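You operate a simulated robot arm through the tools that you are given. There is no shell and no other tool.

The job below is to be done with a simulated robot arm. You get a single attempt, and the scene is never put back.

## Task
Lower the blue drum's pump, lock both coupling levers, tighten the strap and open its yellow valve.
Fine: valve open after the levers; wait till the feed gauge is in the green; fold the ratchet handle.

The check looks at the end state, three seconds after you hand in, the way a careful person would. Anything else that was tipped, shoved, dropped, spilled or broken makes it a failure. Flat cloth is picked up by pressing the open fingertips on it (5 to 10 N) and closing them slowly along it; thin cloth reads only 2 to 8 mm in the jaws.

## Robot
A 7-joint arm with a two-finger parallel gripper, fixed in place. Base frame: the origin is at the foot of the arm, x ahead of it, y to its left, z up. Readings come in mm, degrees, newtons and seconds.
Its first joint turns from -166.0 to 166.0 degrees. Payload 4.4 kg.
Tool frame: the origin (TCP) lies between the finger pads and is the grasp point; the fingertips stand 23 mm ahead of it; z points along the fingers, y is the line along which they close. The gripper opens to 94 mm. The fingers are 38 mm wide and 10 mm thick; the gripper's body (54 by 96 mm) begins 39 mm behind the TCP.
Orientation is that of the tool frame in the base frame, as a unit quaternion [x, y, z, w]. With the fingers straight down and closing along the base's y, the tool's x points along the base's -x, its y along +y and its z along -z.

## Interface
- The arm moves only by the tool play_rows. Its argument "plan" is a list of rows, each a list of 7 numbers: the shift along the tool's x, y, z in mm, then the turn, a rotation vector about the tool's x, y, z in degrees, then the closure in counts, from 0 (fully open) to 255 (shut). In form: [[dx, dy, dz, ax, ay, az, fingers], ...]. A call has 1 to 20 rows; each row is the pose to reach, as a shift and turn from the pose commanded when the call began, along the tool's axes at that moment. Each row takes 0.2 s and may step no farther than 50 mm and 8.6 degrees from the row before; otherwise, or with a gripper value out of range, the whole call is refused. A pose out of reach is approached as far as the arm can. The call stops where the force on the tool passes 90 N (or 10 N more than at its start, if that is more) or the arm is blocked; 0.2 s more then pass. Each finger travels about 72 mm/s and halts on what it meets, pressing with about 32 N; the grip force reading is that of the motor and also rises with nothing between the fingers. The clock runs only during rows and for 0.2 s after the last one: add rows that repeat a pose to give the fingers time. It gives the time, the measured TCP pose, the force on the tool (base axes), the opening and the grip force at its end, in the units of the frame above (readings bear some noise), with the torque about the TCP (base axes, N m) and any sound that the robot's microphone picked up, and new pictures: "pictures" is both (left out), scene, wrist or none.
- Cameras (640 x 400 px; columns grow to the right, rows downward): "scene" is fixed at [51.4, 499.7, 1706.5]; the picture's right is [-0.46, -0.89, 0.00], its down [-0.36, 0.19, -0.91] and it looks along [0.81, -0.42, -0.40] (base axes); focal length 331 px, centre (320, 200). "wrist" rides on the gripper at [86, 16, -75] in the tool frame; the picture's right is [-0.18, 0.98, 0.00], its down [-0.58, -0.11, -0.81] and it looks along [-0.79, -0.15, 0.59] (tool axes); focal length 243 px, centre (320, 200). There is no depth. A picture from a camera that has moved, and an enlarged one, comes with that camera's place and axes in the base frame and with its lens.
- zoom(camera, box): a new picture of the part [left, top, right, bottom] of that camera's present view, enlarged. The clock stands still meanwhile.
- finish_job(): hands the job in; it is judged then, once.

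Nothing tells you positions but the pictures and the camera data. Unless the task says otherwise, let go and move clear before handing in.

The tools are called after "Request:" as name(argument=value, ...) on one line, values as JSON. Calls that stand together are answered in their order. play_rows: Moves the arm, as the interface text tells. Its arguments: {"type":"object","properties":{"plan":{"type":"array","items":{"type":"array","items":{"type":"number"}}},"pictures":{"type":"string","enum":["both","scene","wrist","none"]}},"required":["plan"]} The other tools are called the same way: zoom (camera, box) takes an enlarged picture of a part of a camera's view; finish_job () hands the job in.

At the start:

```text
time: 0.0
tcp_pos: [649.7, -44.9, 1572.8]
ee_rot: [0.0, 1.0, 0.001, 0.0]
force: [0.2, -0.7, -0.6]
ft_torque: [-0.01, 0.01, 0.02]
gripper_width: 94.2
gripper_force: 0.0
```

scene: 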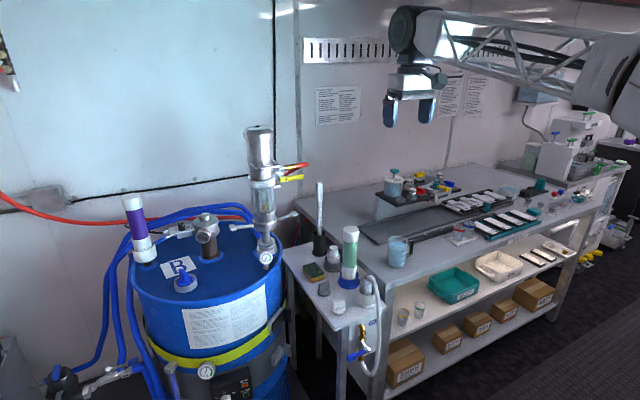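
wrist: 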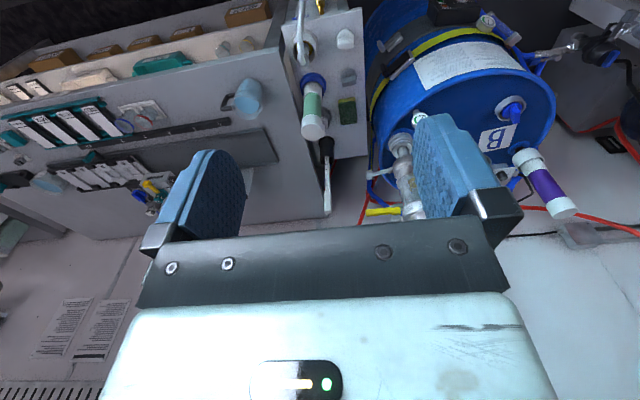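

I see a blue drum labelled B at left with a pump standing on top, a yellow strap around it and a gauge; first I'll zoom in for details before moving.

Request:
zoom(camera="scene", box=[200, 110, 330, 290])

Request:
zoom(camera="scene", box=[100, 180, 310, 400])

Request:
zoom(camera="wrist", box=[340, 0, 640, 250])

Request:
zoom(camera="scene", box=[280, 180, 420, 400])

```text
2.22 times, centred on (265, 200) of scene
camera zoom: at [51.4, 499.7, 1706.5], right [-0.46, -0.89, 0.0], down [-0.36, 0.19, -0.91], along [0.81, -0.42, -0.4], focal length 735 px, centre (442, 200)
```

zoom: 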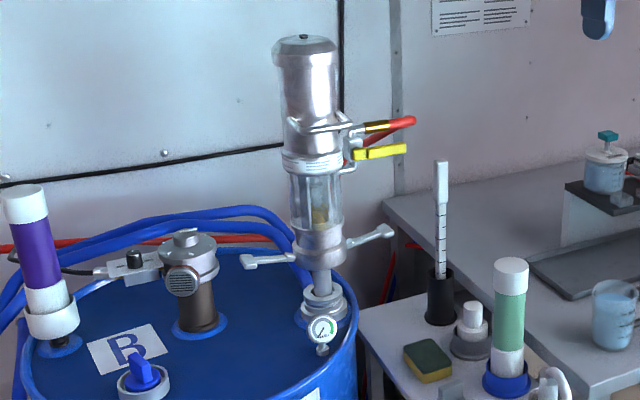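

```text
1.82 times, centred on (205, 290) of scene
camera zoom: at [51.4, 499.7, 1706.5], right [-0.46, -0.89, 0.0], down [-0.36, 0.19, -0.91], along [0.81, -0.42, -0.4], focal length 601 px, centre (529, 36)
```

zoom: 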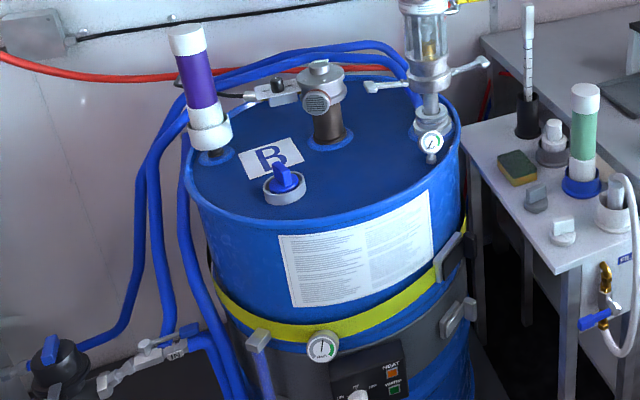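

```text
1.60 times, centred on (490, 125) of wrist
camera zoom: at [561.9, -29.4, 1647.4], right [0.18, 0.98, 0.0], down [0.58, -0.11, 0.81], along [0.79, -0.15, -0.59], focal length 388 px, centre (48, 320)
```

zoom: 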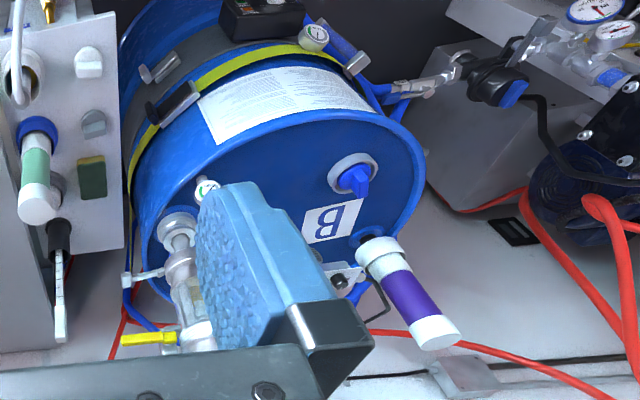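

```text
1.82 times, centred on (350, 290) of scene
camera zoom: at [51.4, 499.7, 1706.5], right [-0.46, -0.89, 0.0], down [-0.36, 0.19, -0.91], along [0.81, -0.42, -0.4], focal length 601 px, centre (266, 36)
```

zoom: 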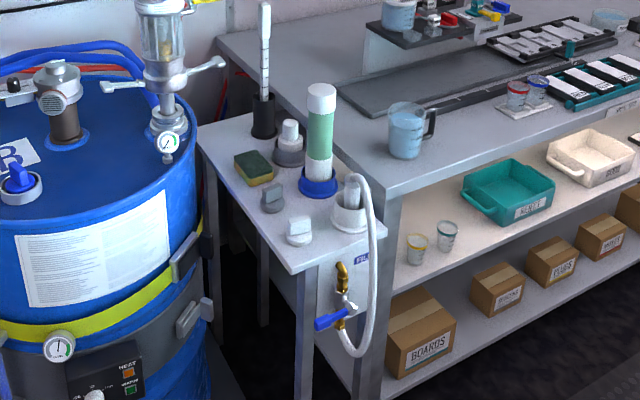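

The pump seems to stand around x≈1100, y≈190 with its top near z≈1490 and the drum lid near z≈960. I'll slide the arm left (+y) so that the wrist camera faces the pump squarely.

Request:
play_rows(plan=[[0, 49, 0, 0, 0, 0, 0], [0, 98, 0, 0, 0, 0, 0], [0, 147, 0, 0, 0, 0, 0], [0, 196, 0, 0, 0, 0, 0], [0, 240, 0, 0, 0, 0, 0]])

```text
time: 1.2
tcp_pos: [647.2, 196.8, 1574.2]
ee_rot: [0.0, 1.0, 0.001, 0.001]
force: [-1.4, 0.4, -0.4]
ft_torque: [-0.02, -0.04, 0.02]
gripper_width: 94.3
gripper_force: 0.0
camera wrist: at [560.4, 212.5, 1648.5], right [0.18, 0.98, 0.0], down [0.58, -0.11, 0.81], along [0.79, -0.15, -0.59], focal length 243 px, centre (320, 200)
```

scene: 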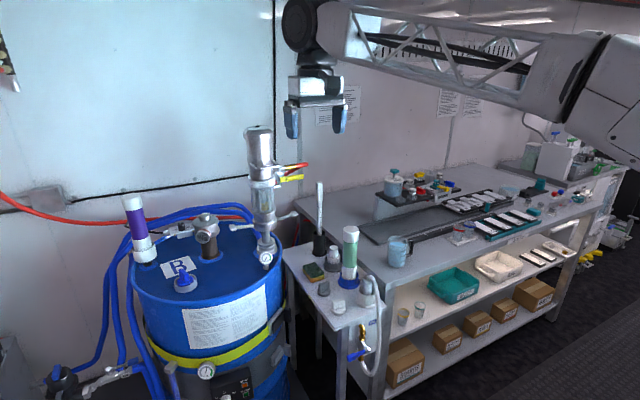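
wrist: 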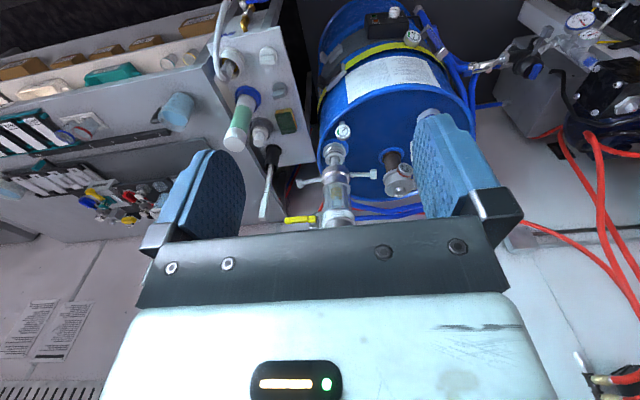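

The pump is now between the fingers in the wrist view. I'll zoom in on both cameras to measure it more precisely.

Request:
zoom(camera="wrist", box=[270, 100, 430, 230])

Request:
zoom(camera="wrist", box=[310, 0, 490, 130])

Request:
zoom(camera="scene", box=[225, 115, 325, 195])

Request:
zoom(camera="scene", box=[215, 190, 315, 280])

Request:
zoom(camera="scene", box=[150, 290, 300, 400])

```text
3.08 times, centred on (350, 165) of wrist
camera zoom: at [560.4, 212.5, 1648.5], right [0.18, 0.98, 0.0], down [0.58, -0.11, 0.81], along [0.79, -0.15, -0.59], focal length 746 px, centre (228, 308)
```

zoom: 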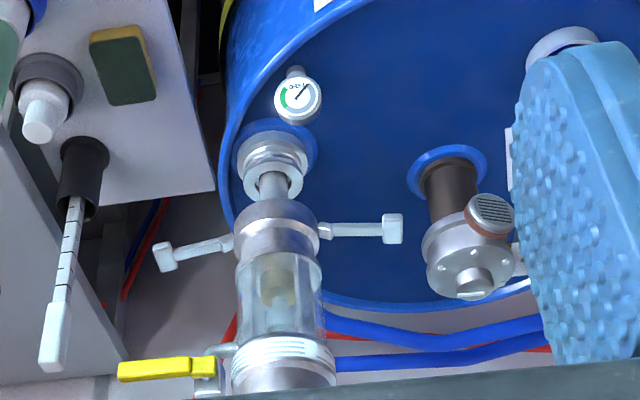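

```text
3.08 times, centred on (400, 65) of wrist
camera zoom: at [560.4, 212.5, 1648.5], right [0.18, 0.98, 0.0], down [0.58, -0.11, 0.81], along [0.79, -0.15, -0.59], focal length 746 px, centre (74, 615)
```

zoom: 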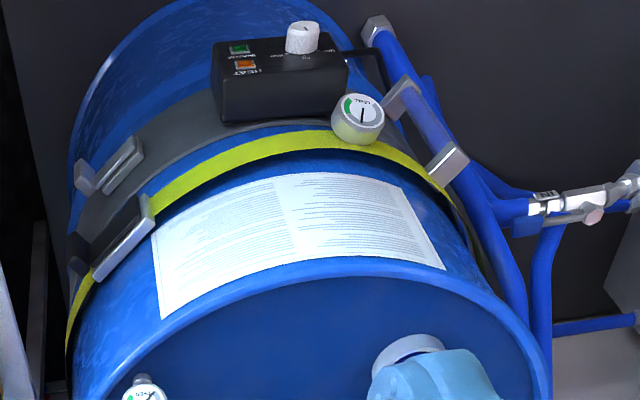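

```text
5.00 times, centred on (275, 155) of scene
camera zoom: at [51.4, 499.7, 1706.5], right [-0.46, -0.89, 0.0], down [-0.36, 0.19, -0.91], along [0.81, -0.42, -0.4], focal length 1653 px, centre (545, 425)
```

zoom: 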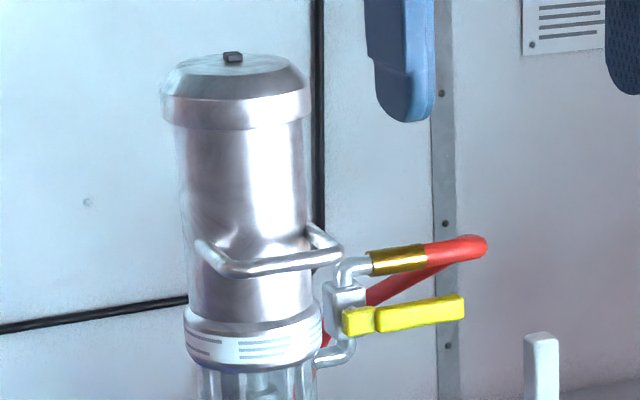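

```text
4.44 times, centred on (265, 235) of scene
camera zoom: at [51.4, 499.7, 1706.5], right [-0.46, -0.89, 0.0], down [-0.36, 0.19, -0.91], along [0.81, -0.42, -0.4], focal length 1469 px, centre (564, 44)
```

zoom: 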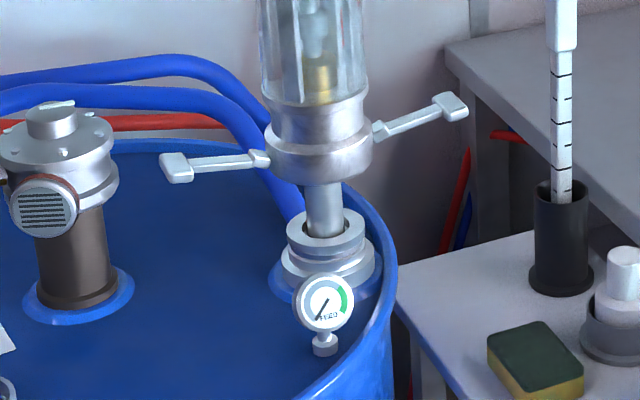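

```text
3.64 times, centred on (225, 345) of scene
camera zoom: at [51.4, 499.7, 1706.5], right [-0.46, -0.89, 0.0], down [-0.36, 0.19, -0.91], along [0.81, -0.42, -0.4], focal length 1202 px, centre (666, -327)
```

zoom: 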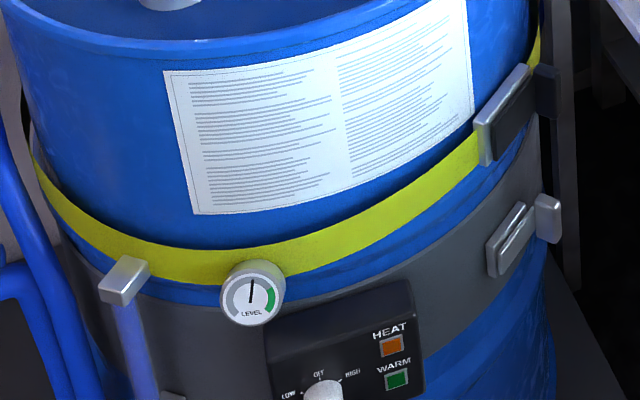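

Triangulating puts the pump axis near (1230, 147), with its top at z≈1465, the two coupler levers at z≈1075 and the ratchet around (1050, 185, 720). Next I'll roll the gripper 90° and pitch it toward horizontal, to test reach and get a side view.

Request:
play_rows(plan=[[0, 0, 0, 0, 0, 8.4, 0], [0, 0, 0, 0, 0, 16.8, 0], [0, 0, 0, 0, 0, 25.2, 0], [0, 0, 0, 0, 0, 33.6, 0], [0, 0, 0, 0, 0, 42, 0], [0, 0, 0, 0, 0, 50.4, 0], [0, 0, 0, 0, 0, 58.8, 0], [0, 0, 0, 0, 0, 67.2, 0], [0, 0, 0, 0, 0, 75.6, 0], [0, 0, 0, 0, 0, 84, 0], [0, 0, 0, 0, 0, 90, 0]], pictures="wrist")

```text
time: 3.6
tcp_pos: [648.6, 195.3, 1572.3]
ee_rot: [0.707, 0.707, 0.001, 0.001]
force: [0.0, 0.3, 0.2]
ft_torque: [0.02, 0.01, 0.02]
gripper_width: 93.9
gripper_force: 0.0
camera wrist: at [664.6, 281.0, 1648.3], right [0.98, -0.19, 0.0], down [-0.11, -0.58, 0.81], along [-0.15, -0.79, -0.59], focal length 243 px, centre (320, 200)
```

wrist: 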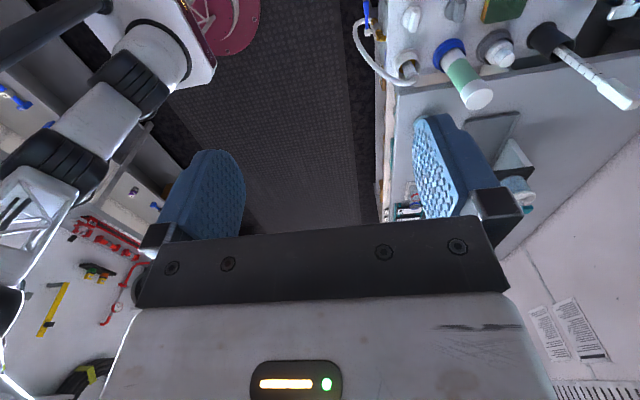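

The 90° roll worked. Now I'll pitch the gripper up to horizontal, pointing along +x.

Request:
play_rows(plan=[[0, 0, 0, -8.4, 0, 0, 0], [0, 0, 0, -16.8, 0, 0, 0], [0, 0, 0, -25.2, 0, 0, 0], [0, 0, 0, -33.6, 0, 0, 0], [0, 0, 0, -42, 0, 0, 0], [0, 0, 0, -50.4, 0, 0, 0], [0, 0, 0, -58.8, 0, 0, 0], [0, 0, 0, -67.2, 0, 0, 0], [0, 0, 0, -75.6, 0, 0, 0], [0, 0, 0, -84, 0, 0, 0], [0, 0, 0, -90, 0, 0, 0]])

```text
time: 6.0
tcp_pos: [647.5, 194.2, 1574.6]
ee_rot: [0.499, 0.499, 0.501, 0.501]
force: [0.0, -0.4, 0.3]
ft_torque: [-0.02, 0.05, 0.01]
gripper_width: 93.9
gripper_force: 0.2
camera wrist: at [572.7, 280.8, 1591.2], right [0.0, -0.19, 0.98], down [-0.81, -0.58, -0.11], along [0.59, -0.79, -0.15], focal length 243 px, centre (320, 200)
```

scene: 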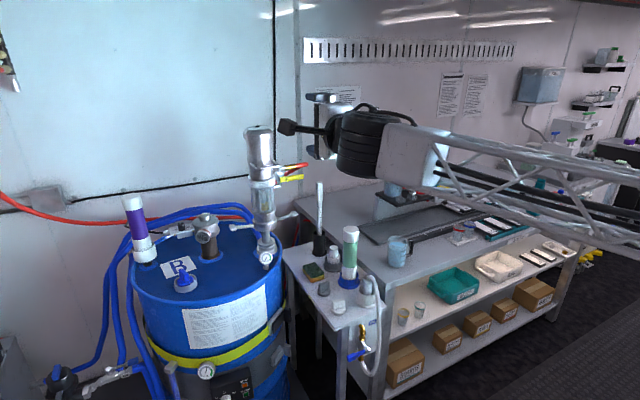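
wrist: 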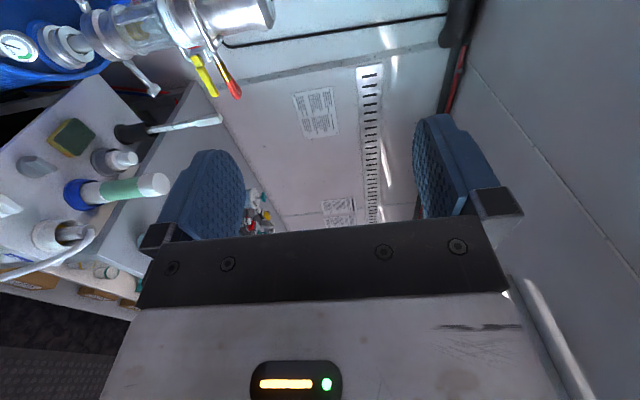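

The arm holds a horizontal tool comfortably. I'll zoom in on the pump from this angle to see the valve and levers.

Request:
zoom(camera="wrist", box=[90, 0, 290, 125])

Request:
zoom(camera="wrist", box=[0, 0, 160, 100])

```text
3.20 times, centred on (190, 62) of wrist
camera zoom: at [572.7, 280.8, 1591.2], right [0.0, -0.19, 0.98], down [-0.81, -0.58, -0.11], along [0.59, -0.79, -0.15], focal length 776 px, centre (736, 640)
```

zoom: 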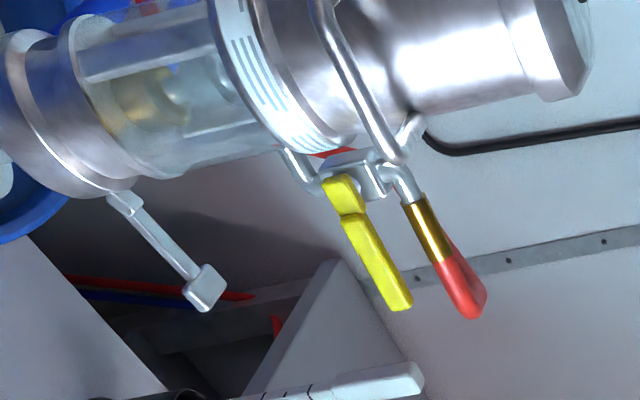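

```text
4.00 times, centred on (80, 50) of wrist
camera zoom: at [572.7, 280.8, 1591.2], right [0.0, -0.19, 0.98], down [-0.81, -0.58, -0.11], along [0.59, -0.79, -0.15], focal length 970 px, centre (1280, 800)
```

zoom: 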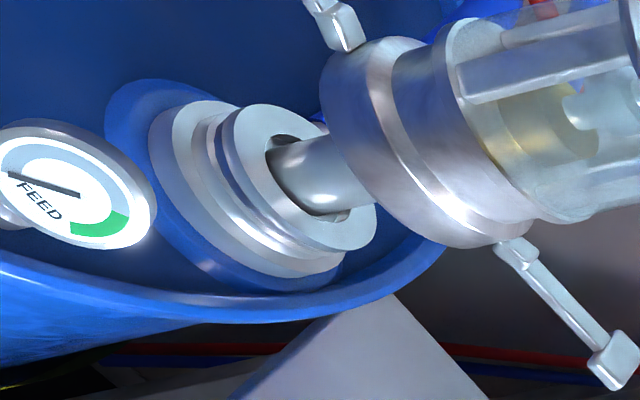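

The valve's yellow lever is crosswise to its vertical pipe, so it is closed; the feed gauge needle is outside the green, and the pump has a bail handle facing me. I'll move closer, and to the left, for a better look.

Request:
play_rows(plan=[[20, -25, 33, 0, 0, 0, 0], [40, -50, 66, 0, 0, 0, 0], [60, -75, 99, 0, 0, 0, 0], [80, -100, 132, 0, 0, 0, 0], [100, -125, 165, 0, 0, 0, 0], [120, -150, 198, 0, 0, 0, 0], [136, -175, 232, 0, 0, 0, 0], [136, -175, 232, 0, 0, 0, 0]])

```text
time: 7.8
tcp_pos: [884.4, 330.8, 1399.4]
ee_rot: [0.501, 0.501, 0.498, 0.499]
force: [-0.5, 0.3, -0.8]
ft_torque: [0.01, 0.0, -0.01]
gripper_width: 93.6
gripper_force: 0.1
camera wrist: at [808.8, 418.2, 1415.9], right [0.01, -0.18, 0.98], down [-0.81, -0.58, -0.1], along [0.59, -0.79, -0.15], focal length 243 px, centre (320, 200)
```

scene: 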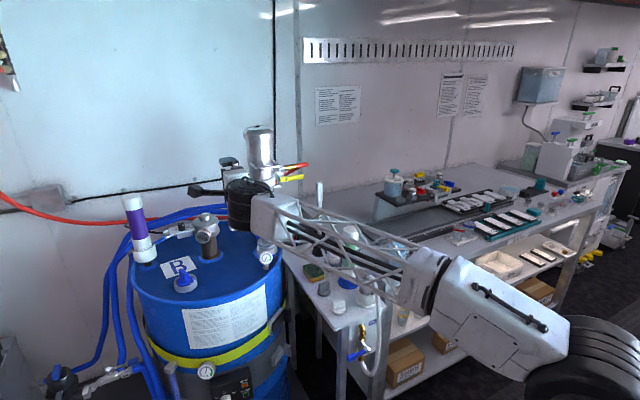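
wrist: 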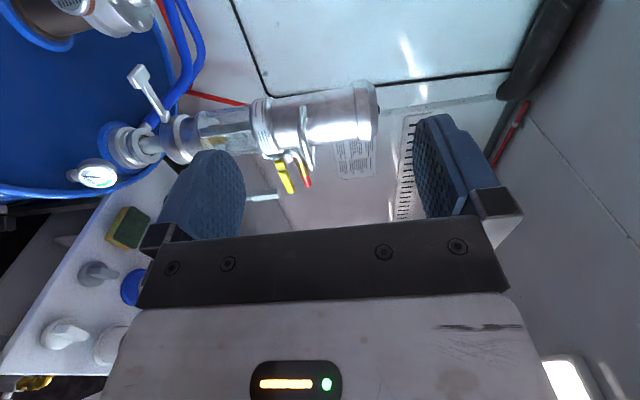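

Request:
zoom(camera="wrist", box=[220, 70, 400, 200])

Request:
zoom(camera="wrist", box=[60, 50, 260, 200])

```text
3.08 times, centred on (310, 135) of wrist
camera zoom: at [808.8, 418.2, 1415.9], right [0.01, -0.18, 0.98], down [-0.81, -0.58, -0.1], along [0.59, -0.79, -0.15], focal length 746 px, centre (351, 400)
```

zoom: 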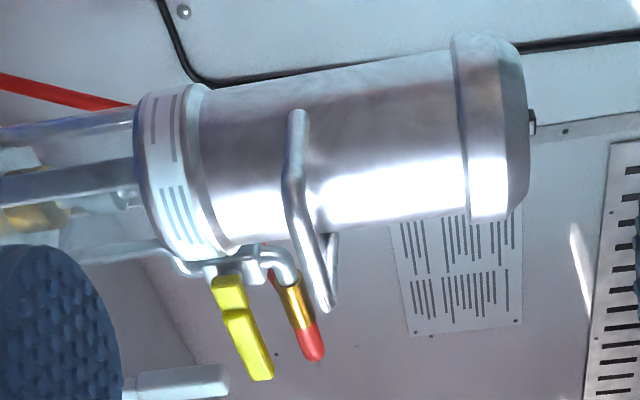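

```text
2.67 times, centred on (160, 125) of wrist
camera zoom: at [808.8, 418.2, 1415.9], right [0.01, -0.18, 0.98], down [-0.81, -0.58, -0.1], along [0.59, -0.79, -0.15], focal length 647 px, centre (747, 400)
```

zoom: 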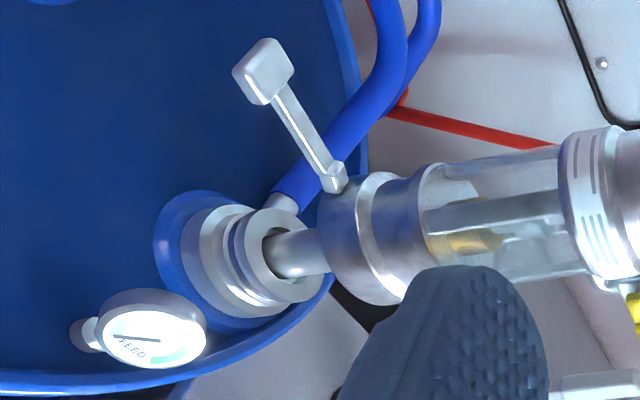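

From this view I get better numbers: pump axis ≈ (1173, 164), top z≈1471, bail bar ≈ x 1089, y 125–209, z 1350; the yellow lever ends at ≈ (1158, -2, 1268). I'll line up in front of the bail with the fingers closing vertically.

Request:
play_rows(plan=[[-41, -12, 19, 0, 0, 0, 100], [-82, -24, 38, 0, 0, 0, 100], [-123, -36, 57, 0, 0, 0, 100], [-164, -49, 76, 0, 0, 0, 100], [-164, -49, 76, 0, 0, 0, 100]])

```text
time: 9.0
tcp_pos: [966.2, 166.4, 1363.1]
ee_rot: [0.504, 0.504, 0.496, 0.495]
force: [-0.5, 1.0, 0.2]
ft_torque: [0.01, -0.03, -0.02]
gripper_width: 57.1
gripper_force: 0.0
out of reach, approached as far as the arm can: row 1, 2, 3, 4, 5
camera wrist: at [890.5, 253.1, 1380.9], right [0.02, -0.18, 0.98], down [-0.81, -0.58, -0.09], along [0.59, -0.79, -0.16], focal length 243 px, centre (320, 200)
```

scene: 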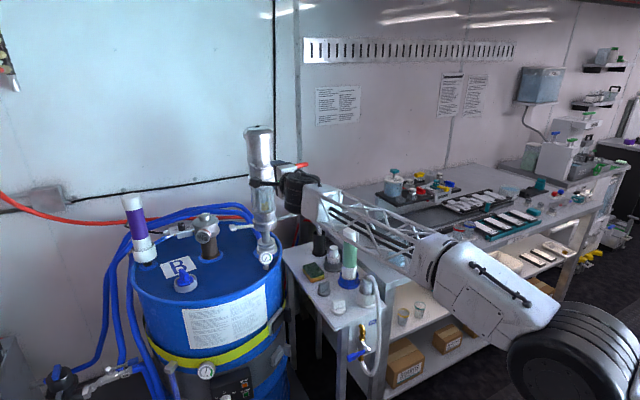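
wrist: 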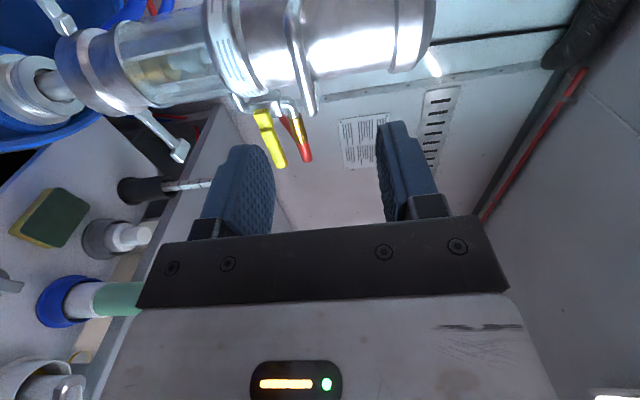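

The arm reported this pose as out of reach, probably because a wrist joint hit its limit with this roll. I'll back off and roll the other way, putting the camera on the -y side, which should leave more joint margin.

Request:
play_rows(plan=[[0, 4, -8, 0, 0, -8.5, 100], [0, 8, -16, 0, 0, -17, 100], [0, 12, -24, 0, 0, -25.5, 100], [0, 16, -32, 0, 0, -34, 100], [0, 20, -40, 0, 0, -42.5, 100], [0, 24, -48, 0, 0, -51, 100], [0, 28, -56, 0, 0, -59.5, 100], [0, 32, -64, 0, 0, -68, 100], [0, 36, -72, 0, 0, -76.5, 100], [0, 40, -80, 0, 0, -85, 100], [0, 44, -88, 0, 0, -93.5, 100], [0, 48, -96, 0, 0, -102, 100], [0, 52, -104, 0, 0, -110.5, 100], [0, 56, -112, 0, 0, -119, 100], [0, 60, -120, 0, 0, -127.5, 100], [0, 64, -128, 0, 0, -136, 100], [0, 68, -136, 0, 0, -144.5, 100], [0, 72, -144, 0, 0, -153, 100], [0, 76, -152, 0, 0, -161.5, 100], [0, 80, -160, 0, 0, -170, 100]])

```text
time: 13.2
tcp_pos: [804.0, 167.5, 1443.4]
ee_rot: [-0.454, 0.541, -0.455, 0.542]
force: [0.0, -0.3, -0.5]
ft_torque: [0.03, -0.02, -0.03]
gripper_width: 57.4
gripper_force: 0.0
camera wrist: at [728.7, 84.5, 1413.5], right [0.0, 0.35, -0.94], down [-0.81, 0.55, 0.21], along [0.59, 0.75, 0.28], focal length 243 px, centre (320, 200)
```

scene: 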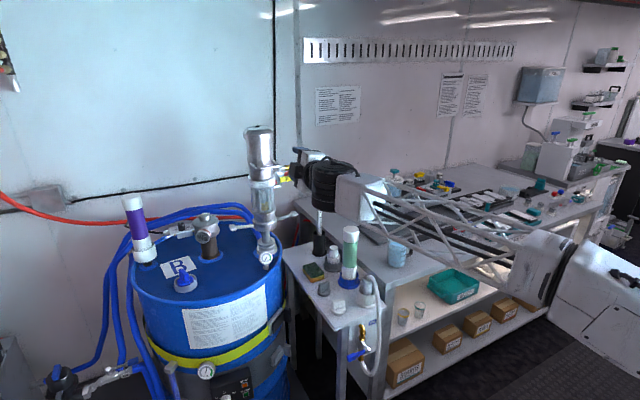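
wrist: 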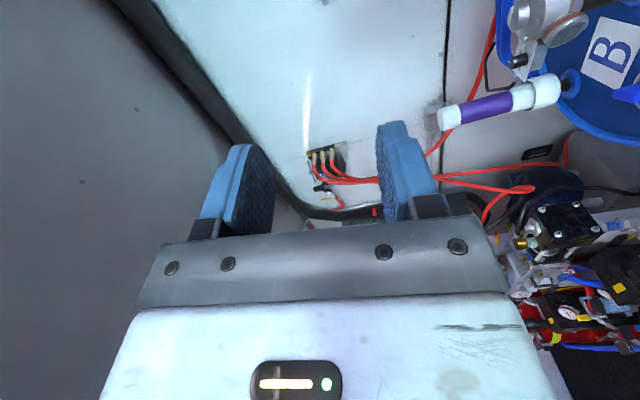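

That roll is reachable. I'll finish the last 10° of roll and move in front of the bail again.

Request:
play_rows(plan=[[3, 18, 31, 0, 0, -2, 100], [6, 36, 62, 0, 0, -4, 100], [9, 54, 94, 0, 0, -6, 100], [12.5, 72, 125, 0, 0, -8, 100], [15.7, 89.6, 156, 0, 0, -10, 100], [15.7, 89.6, 156, 0, 0, -10, 100]])

```text
time: 14.6
tcp_pos: [960.9, 165.5, 1351.8]
ee_rot: [-0.5, 0.5, -0.5, 0.5]
force: [-0.6, 0.2, 0.0]
ft_torque: [-0.01, -0.04, -0.03]
gripper_width: 56.9
gripper_force: 0.1
camera wrist: at [885.8, 79.9, 1336.0], right [0.0, 0.18, -0.98], down [-0.81, 0.58, 0.11], along [0.59, 0.79, 0.15], focal length 243 px, centre (320, 200)
```

scene: 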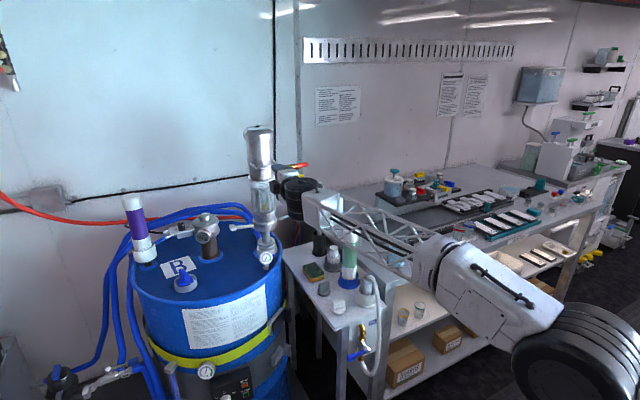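
wrist: 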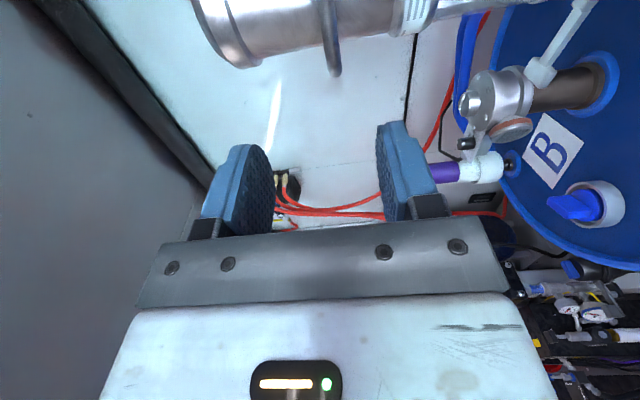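

Pose reached exactly this time. I'll zoom to verify where the bail is relative to the fingers.

Request:
zoom(camera="wrist", box=[180, 0, 440, 160])

Request:
zoom(camera="scene", box=[220, 110, 360, 210])

```text
2.46 times, centred on (310, 80) of wrist
camera zoom: at [885.8, 79.9, 1336.0], right [0.0, 0.18, -0.98], down [-0.81, 0.58, 0.11], along [0.59, 0.79, 0.15], focal length 597 px, centre (345, 495)
```

zoom: 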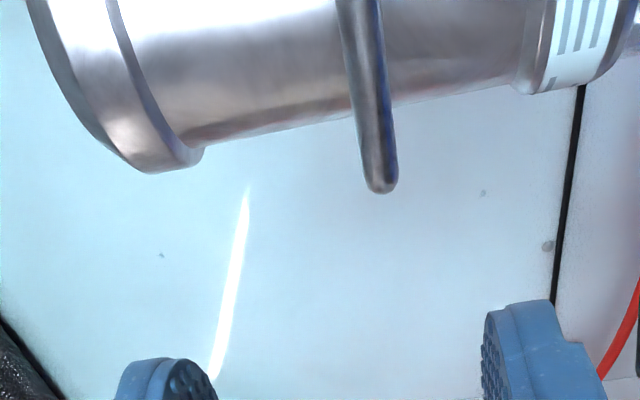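

```text
4.00 times, centred on (290, 160) of scene
camera zoom: at [51.4, 499.7, 1706.5], right [-0.46, -0.89, 0.0], down [-0.36, 0.19, -0.91], along [0.81, -0.42, -0.4], focal length 1322 px, centre (440, 360)
```

zoom: 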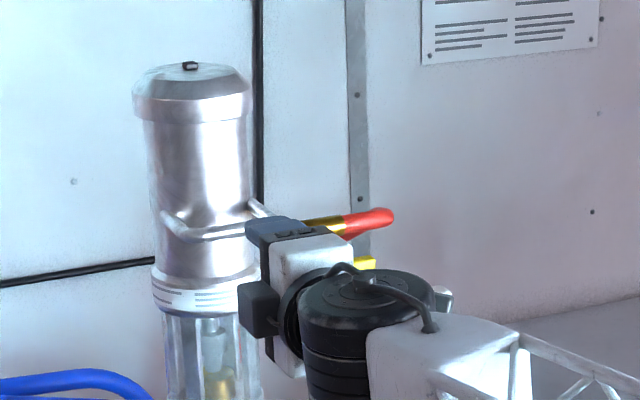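

Combining the views, the bail bar sits at x≈1106, y 117–195, z≈1343. I'll advance so that the bar lies just ahead of the TCP between the half-open fingers.

Request:
play_rows(plan=[[5, 5, 30, 0, 0, 0, 100], [9.5, 9, 60, 0, 0, 0, 100], [9.5, 9, 90, 0, 0, 0, 100], [9.5, 9, 110, 0, 0, 0, 100], [9.5, 9, 125, 0, 0, 0, 100], [9.5, 9, 135, 0, 0, 0, 100]])

```text
time: 16.0
tcp_pos: [1096.3, 158.4, 1343.0]
ee_rot: [0.5, -0.499, 0.5, -0.5]
force: [0.1, -0.2, 0.3]
ft_torque: [0.0, 0.03, 0.0]
gripper_width: 57.3
gripper_force: 0.0
camera wrist: at [1020.6, 72.2, 1327.5], right [0.0, 0.18, -0.98], down [-0.81, 0.58, 0.11], along [0.59, 0.79, 0.15], focal length 243 px, centre (320, 200)
```

scene: 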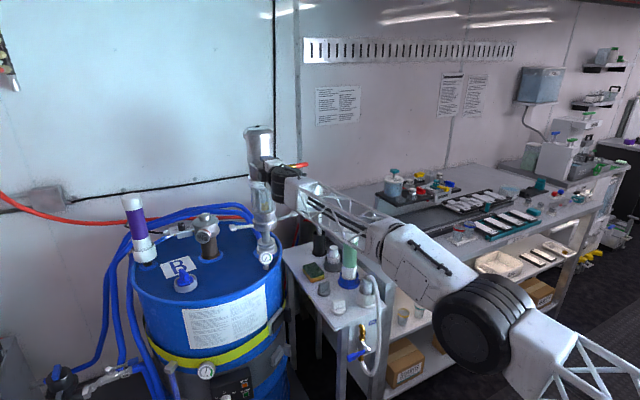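
wrist: 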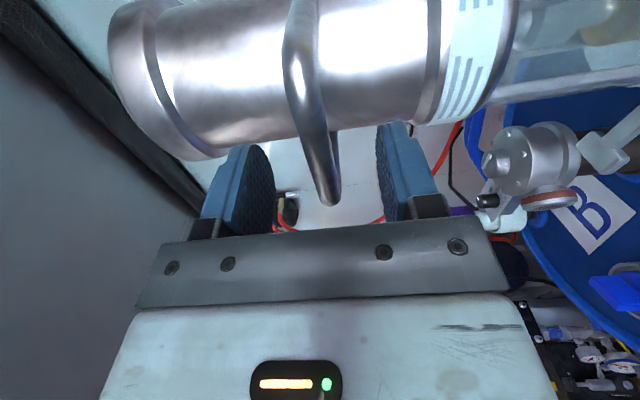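

The bail passes between the fingers as intended. I'll close on it gently and check the opening.

Request:
play_rows(plan=[[0, 0, 0, 0, 0, 0, 160], [0, 0, 0, 0, 0, 0, 200], [0, 0, 0, 0, 0, 0, 230], [0, 0, 0, 0, 0, 0, 255], [0, 0, 0, 0, 0, 0, 255], [0, 0, 0, 0, 0, 0, 255]])

```text
time: 17.4
tcp_pos: [1095.1, 159.5, 1343.8]
ee_rot: [0.5, -0.5, 0.5, -0.499]
force: [-1.2, -0.6, -3.9]
ft_torque: [-0.19, 0.09, -0.04]
gripper_width: 12.5
gripper_force: 45.2
camera wrist: at [1020.6, 72.2, 1326.6], right [0.0, 0.18, -0.98], down [-0.81, 0.58, 0.11], along [0.59, 0.79, 0.15], focal length 243 px, centre (320, 200)
```

scene: 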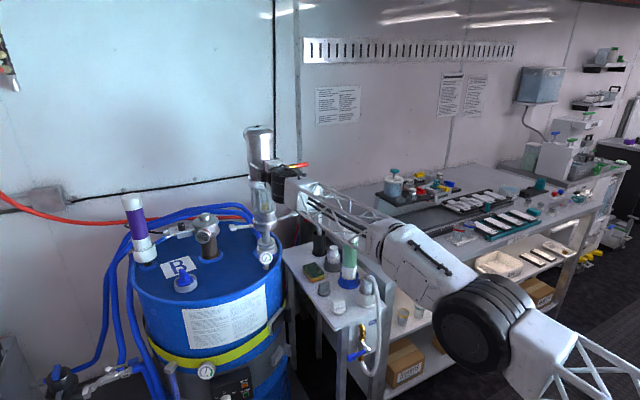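
wrist: 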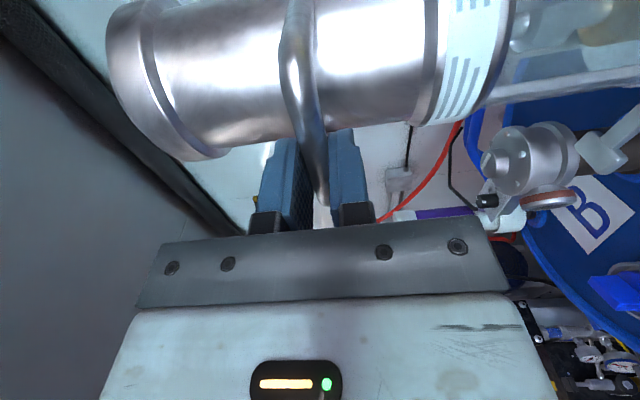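

The bail is held (12.5 mm). Now I'll push the pump down slowly and watch the force.

Request:
play_rows(plan=[[0, 3, 0, 0, 0, 0, 255], [0, 6, 0, 0, 0, 0, 255], [0, 9, 0, 0, 0, 0, 255], [0, 12, 0, 0, 0, 0, 255], [0, 15, 0, 0, 0, 0, 255], [0, 18, 0, 0, 0, 0, 255]], pictures="scene")

```text
time: 18.8
tcp_pos: [1096.4, 159.7, 1325.5]
ee_rot: [0.499, -0.5, 0.5, -0.5]
force: [13.5, 18.4, 4.3]
ft_torque: [-0.1, -0.07, 1.24]
gripper_width: 12.9
gripper_force: 44.6
```

scene: 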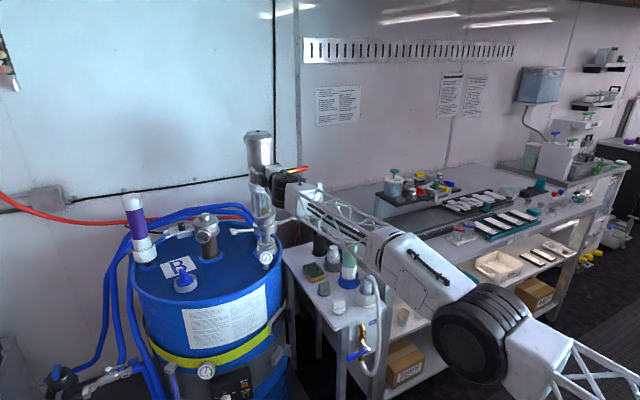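

The pump slides down easily (about 18 mm so far), with some sideways load of about 20 N. I'll relieve that slightly while continuing down.

Request:
play_rows(plan=[[-0.5, 3, 0.5, 0, 0, 0, 255], [-1, 6, 1, 0, 0, 0, 255], [-1, 9, 1, 0, 0, 0, 255], [-1, 12, 1, 0, 0, 0, 255], [-1, 15, 1, 0, 0, 0, 255]], pictures="wrist")

```text
time: 20.0
tcp_pos: [1095.4, 159.1, 1312.5]
ee_rot: [0.5, -0.5, 0.501, -0.5]
force: [-31.4, 11.0, 4.5]
ft_torque: [-0.22, -0.09, 0.11]
gripper_width: 12.7
gripper_force: 45.1
camera wrist: at [1020.7, 71.6, 1295.6], right [0.0, 0.18, -0.98], down [-0.81, 0.58, 0.11], along [0.59, 0.79, 0.15], focal length 243 px, centre (320, 200)
```

wrist: 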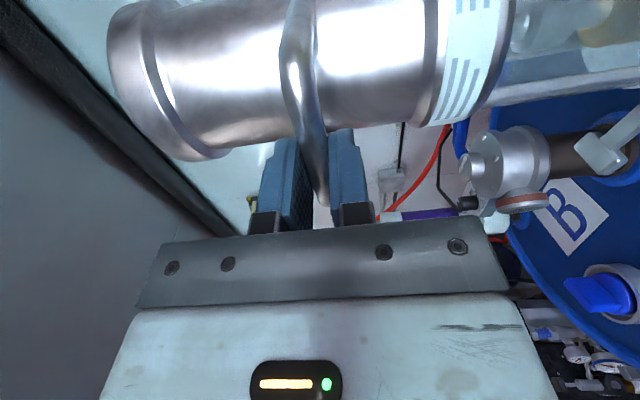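

Vertical resistance stays small; I'll nudge back the sideways offset and keep going down.

Request:
play_rows(plan=[[-0.5, 3, -0.7, 0, 0, 0, 255], [-1, 6, -0.7, 0, 0, 0, 255], [-1, 9, -0.7, 0, 0, 0, 255], [-1, 12, -0.7, 0, 0, 0, 255], [-1, 15, -0.7, 0, 0, 0, 255], [-1, 18, -0.7, 0, 0, 0, 255]], pictures="scene")

```text
time: 21.4
tcp_pos: [1095.1, 157.2, 1293.3]
ee_rot: [-0.499, 0.501, -0.5, 0.5]
force: [-14.1, -25.6, 4.1]
ft_torque: [-0.34, -0.08, -0.9]
gripper_width: 12.7
gripper_force: 44.8
```

scene: 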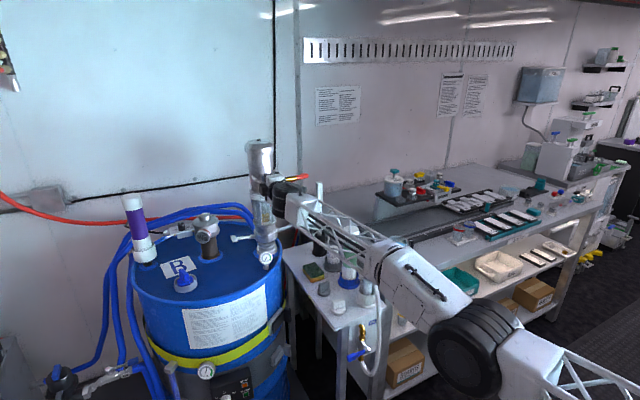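

About 50 mm down now. I'll continue in small steps until it seats, watching for the vertical force to rise.

Request:
play_rows(plan=[[0.8, 2, 0, 0, 0, 0, 255], [0.8, 4, 0, 0, 0, 0, 255], [0.8, 6, -0.2, 0, 0, 0, 255], [0.8, 8, -0.2, 0, 0, 0, 255], [0.8, 10, -0.2, 0, 0, 0, 255], [0.8, 12, -0.2, 0, 0, 0, 255], [0.8, 14, -0.2, 0, 0, 0, 255]], pictures="scene")

Request:
zoom(camera="scene", box=[205, 180, 335, 280])

```text
time: 23.0
tcp_pos: [1095.7, 159.3, 1276.8]
ee_rot: [-0.5, 0.501, -0.498, 0.501]
force: [32.7, 5.6, -2.3]
ft_torque: [-0.3, 0.04, 0.11]
gripper_width: 13.0
gripper_force: 45.0
out of reach, approached as far as the arm can: row 5
```

scene: 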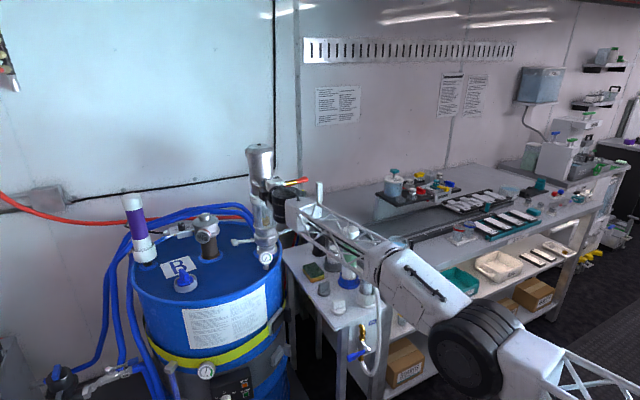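

```text
4.00 times, centred on (270, 230) of scene
camera zoom: at [51.4, 499.7, 1706.5], right [-0.46, -0.89, 0.0], down [-0.36, 0.19, -0.91], along [0.81, -0.42, -0.4], focal length 1322 px, centre (520, 80)
```

zoom: 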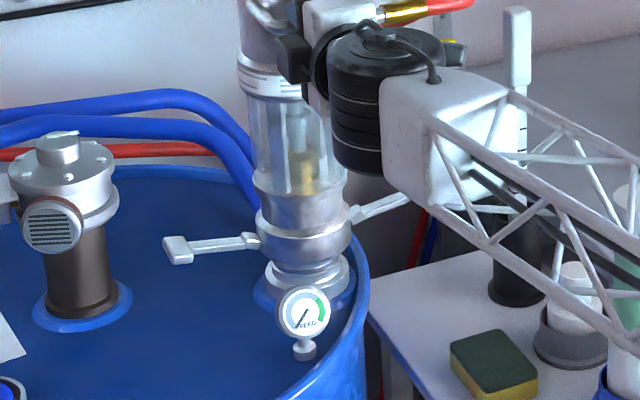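

The coupler is almost onto the socket, with vertical force still near zero, so it hasn't bottomed out. I'll keep stepping down.

Request:
play_rows(plan=[[0, 1.5, 0.7, 0, 0, 0, 255], [0, 3, 0.7, 0, 0, 0, 255], [0, 4.5, 0.7, 0, 0, 0, 255], [0, 6, 0.7, 0, 0, 0, 255]], pictures="scene")

Request:
zoom(camera="scene", box=[205, 180, 335, 280])

```text
time: 24.0
tcp_pos: [1095.3, 159.4, 1274.5]
ee_rot: [-0.499, 0.5, -0.5, 0.501]
force: [-18.9, 10.5, 5.0]
ft_torque: [-0.18, -0.13, -0.2]
gripper_width: 12.4
gripper_force: 44.8
```

scene: 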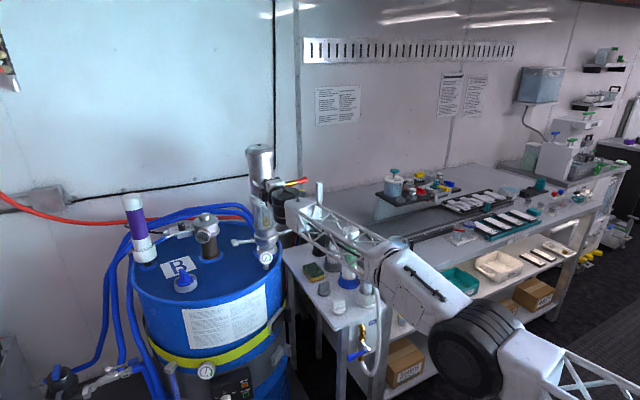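

```text
4.00 times, centred on (270, 230) of scene
camera zoom: at [51.4, 499.7, 1706.5], right [-0.46, -0.89, 0.0], down [-0.36, 0.19, -0.91], along [0.81, -0.42, -0.4], focal length 1322 px, centre (520, 80)
```

zoom: 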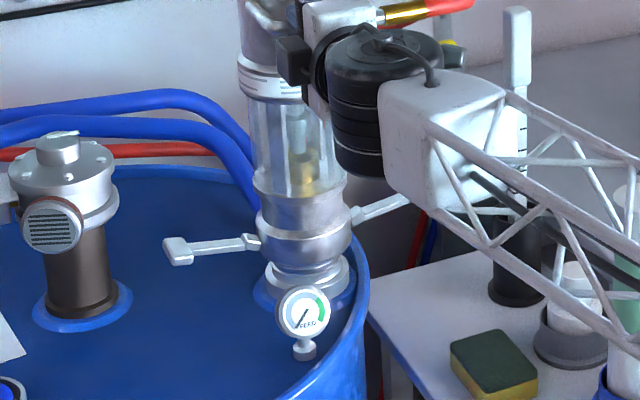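

The picture barely changed during that last step, so it may be at the bottom. I'll take a tight zoom, push a few mm more, and compare.

Request:
zoom(camera="scene", box=[240, 210, 300, 260])

Request:
play_rows(plan=[[0, 2, -0.4, 0, 0, 0, 255], [0, 4, -0.4, 0, 0, 0, 255], [0, 6, -0.4, 0, 0, 0, 255], [0, 8, -0.4, 0, 0, 0, 255]], pictures="scene")

Request:
zoom(camera="scene", box=[240, 210, 300, 260])

```text
8.00 times, centred on (270, 235) of scene
camera zoom: at [51.4, 499.7, 1706.5], right [-0.46, -0.89, 0.0], down [-0.36, 0.19, -0.91], along [0.81, -0.42, -0.4], focal length 2645 px, centre (720, -80)
```

zoom: 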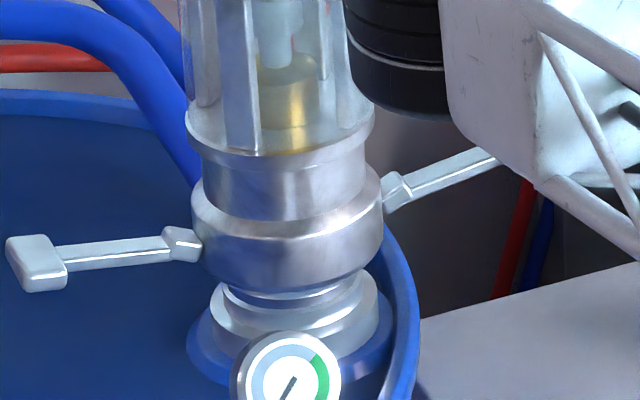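

```text
time: 25.0
tcp_pos: [1096.6, 160.0, 1264.2]
ee_rot: [0.5, -0.5, 0.501, -0.499]
force: [0.7, 21.7, 4.4]
ft_torque: [-0.17, -0.05, 0.86]
gripper_width: 12.5
gripper_force: 44.9
```

scene: 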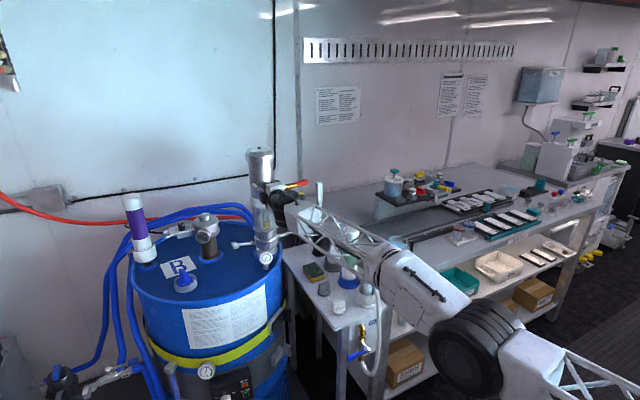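

```text
8.00 times, centred on (270, 235) of scene
camera zoom: at [51.4, 499.7, 1706.5], right [-0.46, -0.89, 0.0], down [-0.36, 0.19, -0.91], along [0.81, -0.42, -0.4], focal length 2645 px, centre (720, -80)
```

zoom: 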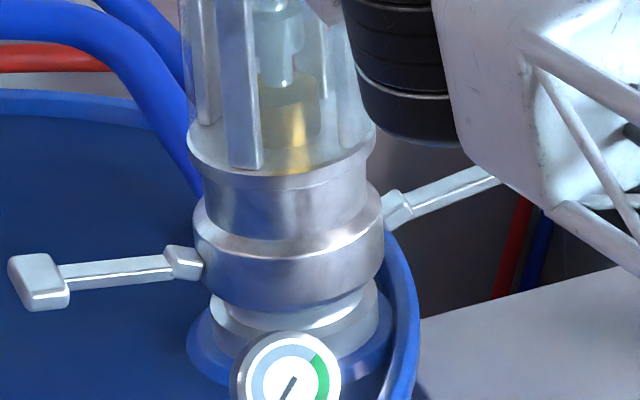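

Still moving down freely (now about 79 mm in total). I'll continue.

Request:
play_rows(plan=[[-0.8, 2, 0, 0, 0, 0, 255], [-0.8, 4, 0, 0, 0, 0, 255], [-0.8, 6, 0, 0, 0, 0, 255], [-0.8, 8, 0, 0, 0, 0, 255]], pictures="none")

Request:
zoom(camera="scene", box=[240, 210, 300, 260])

```text
time: 26.0
tcp_pos: [1095.8, 158.6, 1257.9]
ee_rot: [-0.5, 0.5, -0.499, 0.501]
force: [-6.6, 9.7, 5.2]
ft_torque: [-0.16, -0.04, -0.8]
gripper_width: 12.7
gripper_force: 44.3
```

```text
8.00 times, centred on (270, 235) of scene
camera zoom: at [51.4, 499.7, 1706.5], right [-0.46, -0.89, 0.0], down [-0.36, 0.19, -0.91], along [0.81, -0.42, -0.4], focal length 2645 px, centre (720, -80)
```

zoom: 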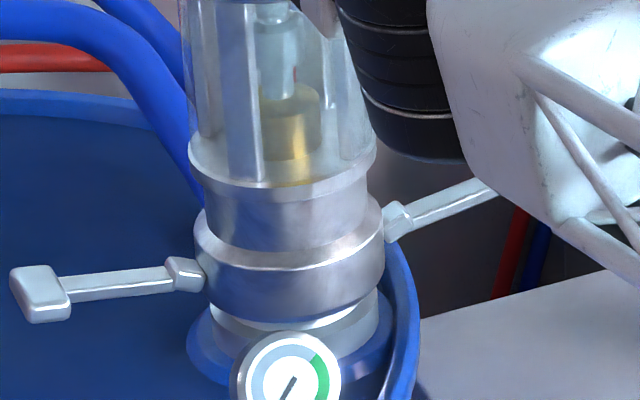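

Still sinking. I'll continue with smaller steps until I feel a firm stop.

Request:
play_rows(plan=[[-0.3, 2, 0, 0, 0, 0, 255], [-0.3, 4, 0, 0, 0, 0, 255], [-0.3, 6, 0, 0, 0, 0, 255], [-0.3, 8, 0, 0, 0, 0, 255]], pictures="none")

Request:
zoom(camera="scene", box=[240, 210, 300, 260])

```text
time: 27.0
tcp_pos: [1096.8, 159.3, 1249.0]
ee_rot: [-0.499, 0.5, -0.5, 0.501]
force: [-19.0, -6.4, 4.3]
ft_torque: [-0.22, -0.03, 0.93]
gripper_width: 12.8
gripper_force: 44.8
```

```text
8.00 times, centred on (270, 235) of scene
camera zoom: at [51.4, 499.7, 1706.5], right [-0.46, -0.89, 0.0], down [-0.36, 0.19, -0.91], along [0.81, -0.42, -0.4], focal length 2645 px, centre (720, -80)
```

zoom: 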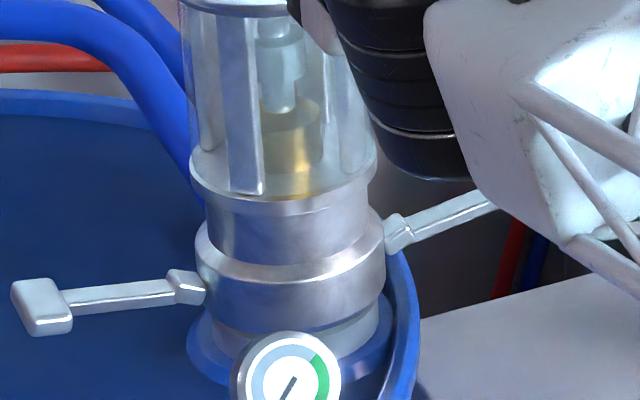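

Keeps going; the stop must be close now. Continuing down.

Request:
play_rows(plan=[[-0.2, 2, -0.4, 0, 0, 0, 255], [-0.2, 4, -0.4, 0, 0, 0, 255], [-0.2, 6, -0.4, 0, 0, 0, 255], [-0.2, 8, -0.4, 0, 0, 0, 255], [-0.2, 10, -0.4, 0, 0, 0, 255]], pictures="none")

Request:
zoom(camera="scene", box=[240, 210, 300, 260])

```text
time: 28.2
tcp_pos: [1094.3, 160.4, 1248.1]
ee_rot: [0.496, -0.498, 0.503, -0.503]
force: [32.5, 1.0, 69.0]
ft_torque: [-0.51, -0.71, 0.0]
gripper_width: 12.9
gripper_force: 45.1
```

```text
8.00 times, centred on (270, 235) of scene
camera zoom: at [51.4, 499.7, 1706.5], right [-0.46, -0.89, 0.0], down [-0.36, 0.19, -0.91], along [0.81, -0.42, -0.4], focal length 2645 px, centre (720, -80)
```

zoom: 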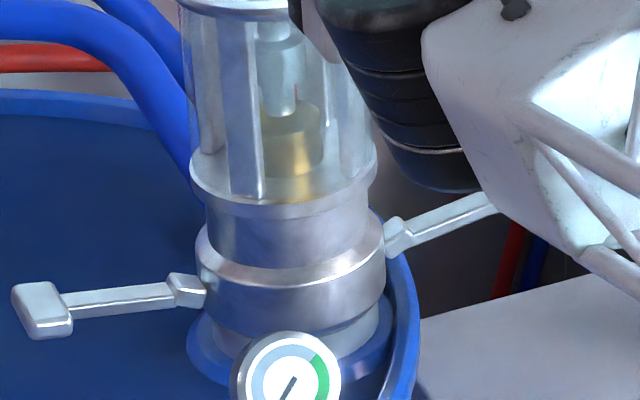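

Firm stop at z≈1248 with 69 N: the pump is fully seated after about 95 mm. I'll ease the load and then open the fingers.

Request:
play_rows(plan=[[0, -4, 0, 0, 0, 0, 255], [0, -7, 0, 0, 0, 0, 255], [0, -7, 0, 0, 0, 0, 230], [0, -7, 0, 0, 0, 0, 160], [0, -7, 0, 0, 0, 0, 100], [0, -7, 0, 0, 0, 0, 100]], pictures="both")

Request:
zoom(camera="scene", box=[240, 210, 300, 260])

```text
time: 29.6
tcp_pos: [1096.1, 160.6, 1244.5]
ee_rot: [-0.5, 0.5, -0.5, 0.5]
force: [0.1, -0.3, -0.2]
ft_torque: [0.01, -0.01, 0.0]
gripper_width: 57.3
gripper_force: 0.1
camera wrist: at [1020.2, 73.4, 1228.7], right [0.0, 0.18, -0.98], down [-0.81, 0.58, 0.11], along [0.59, 0.79, 0.15], focal length 243 px, centre (320, 200)
```

scene: 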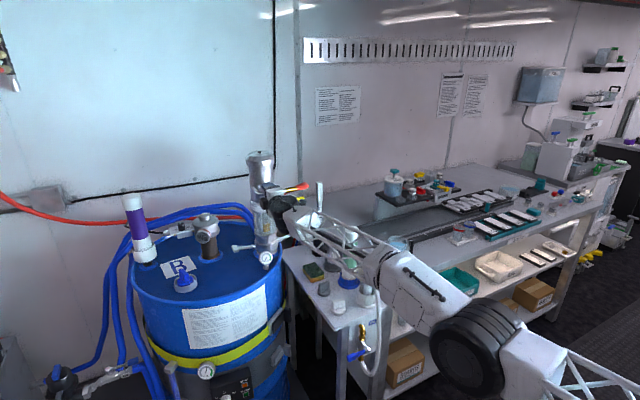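
wrist: 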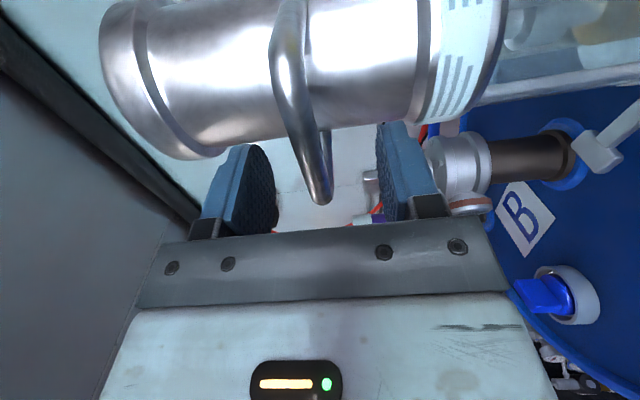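

```text
8.00 times, centred on (270, 235) of scene
camera zoom: at [51.4, 499.7, 1706.5], right [-0.46, -0.89, 0.0], down [-0.36, 0.19, -0.91], along [0.81, -0.42, -0.4], focal length 2645 px, centre (720, -80)
```

zoom: 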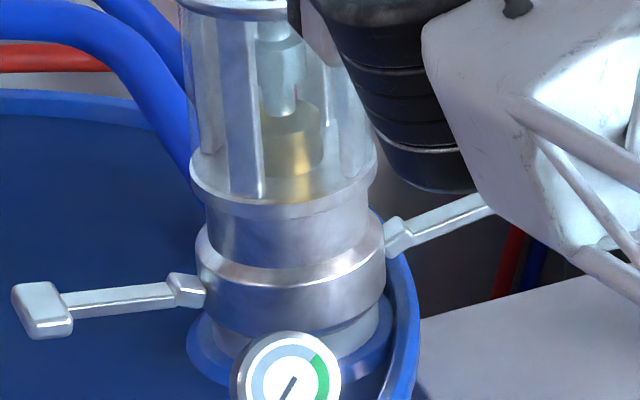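

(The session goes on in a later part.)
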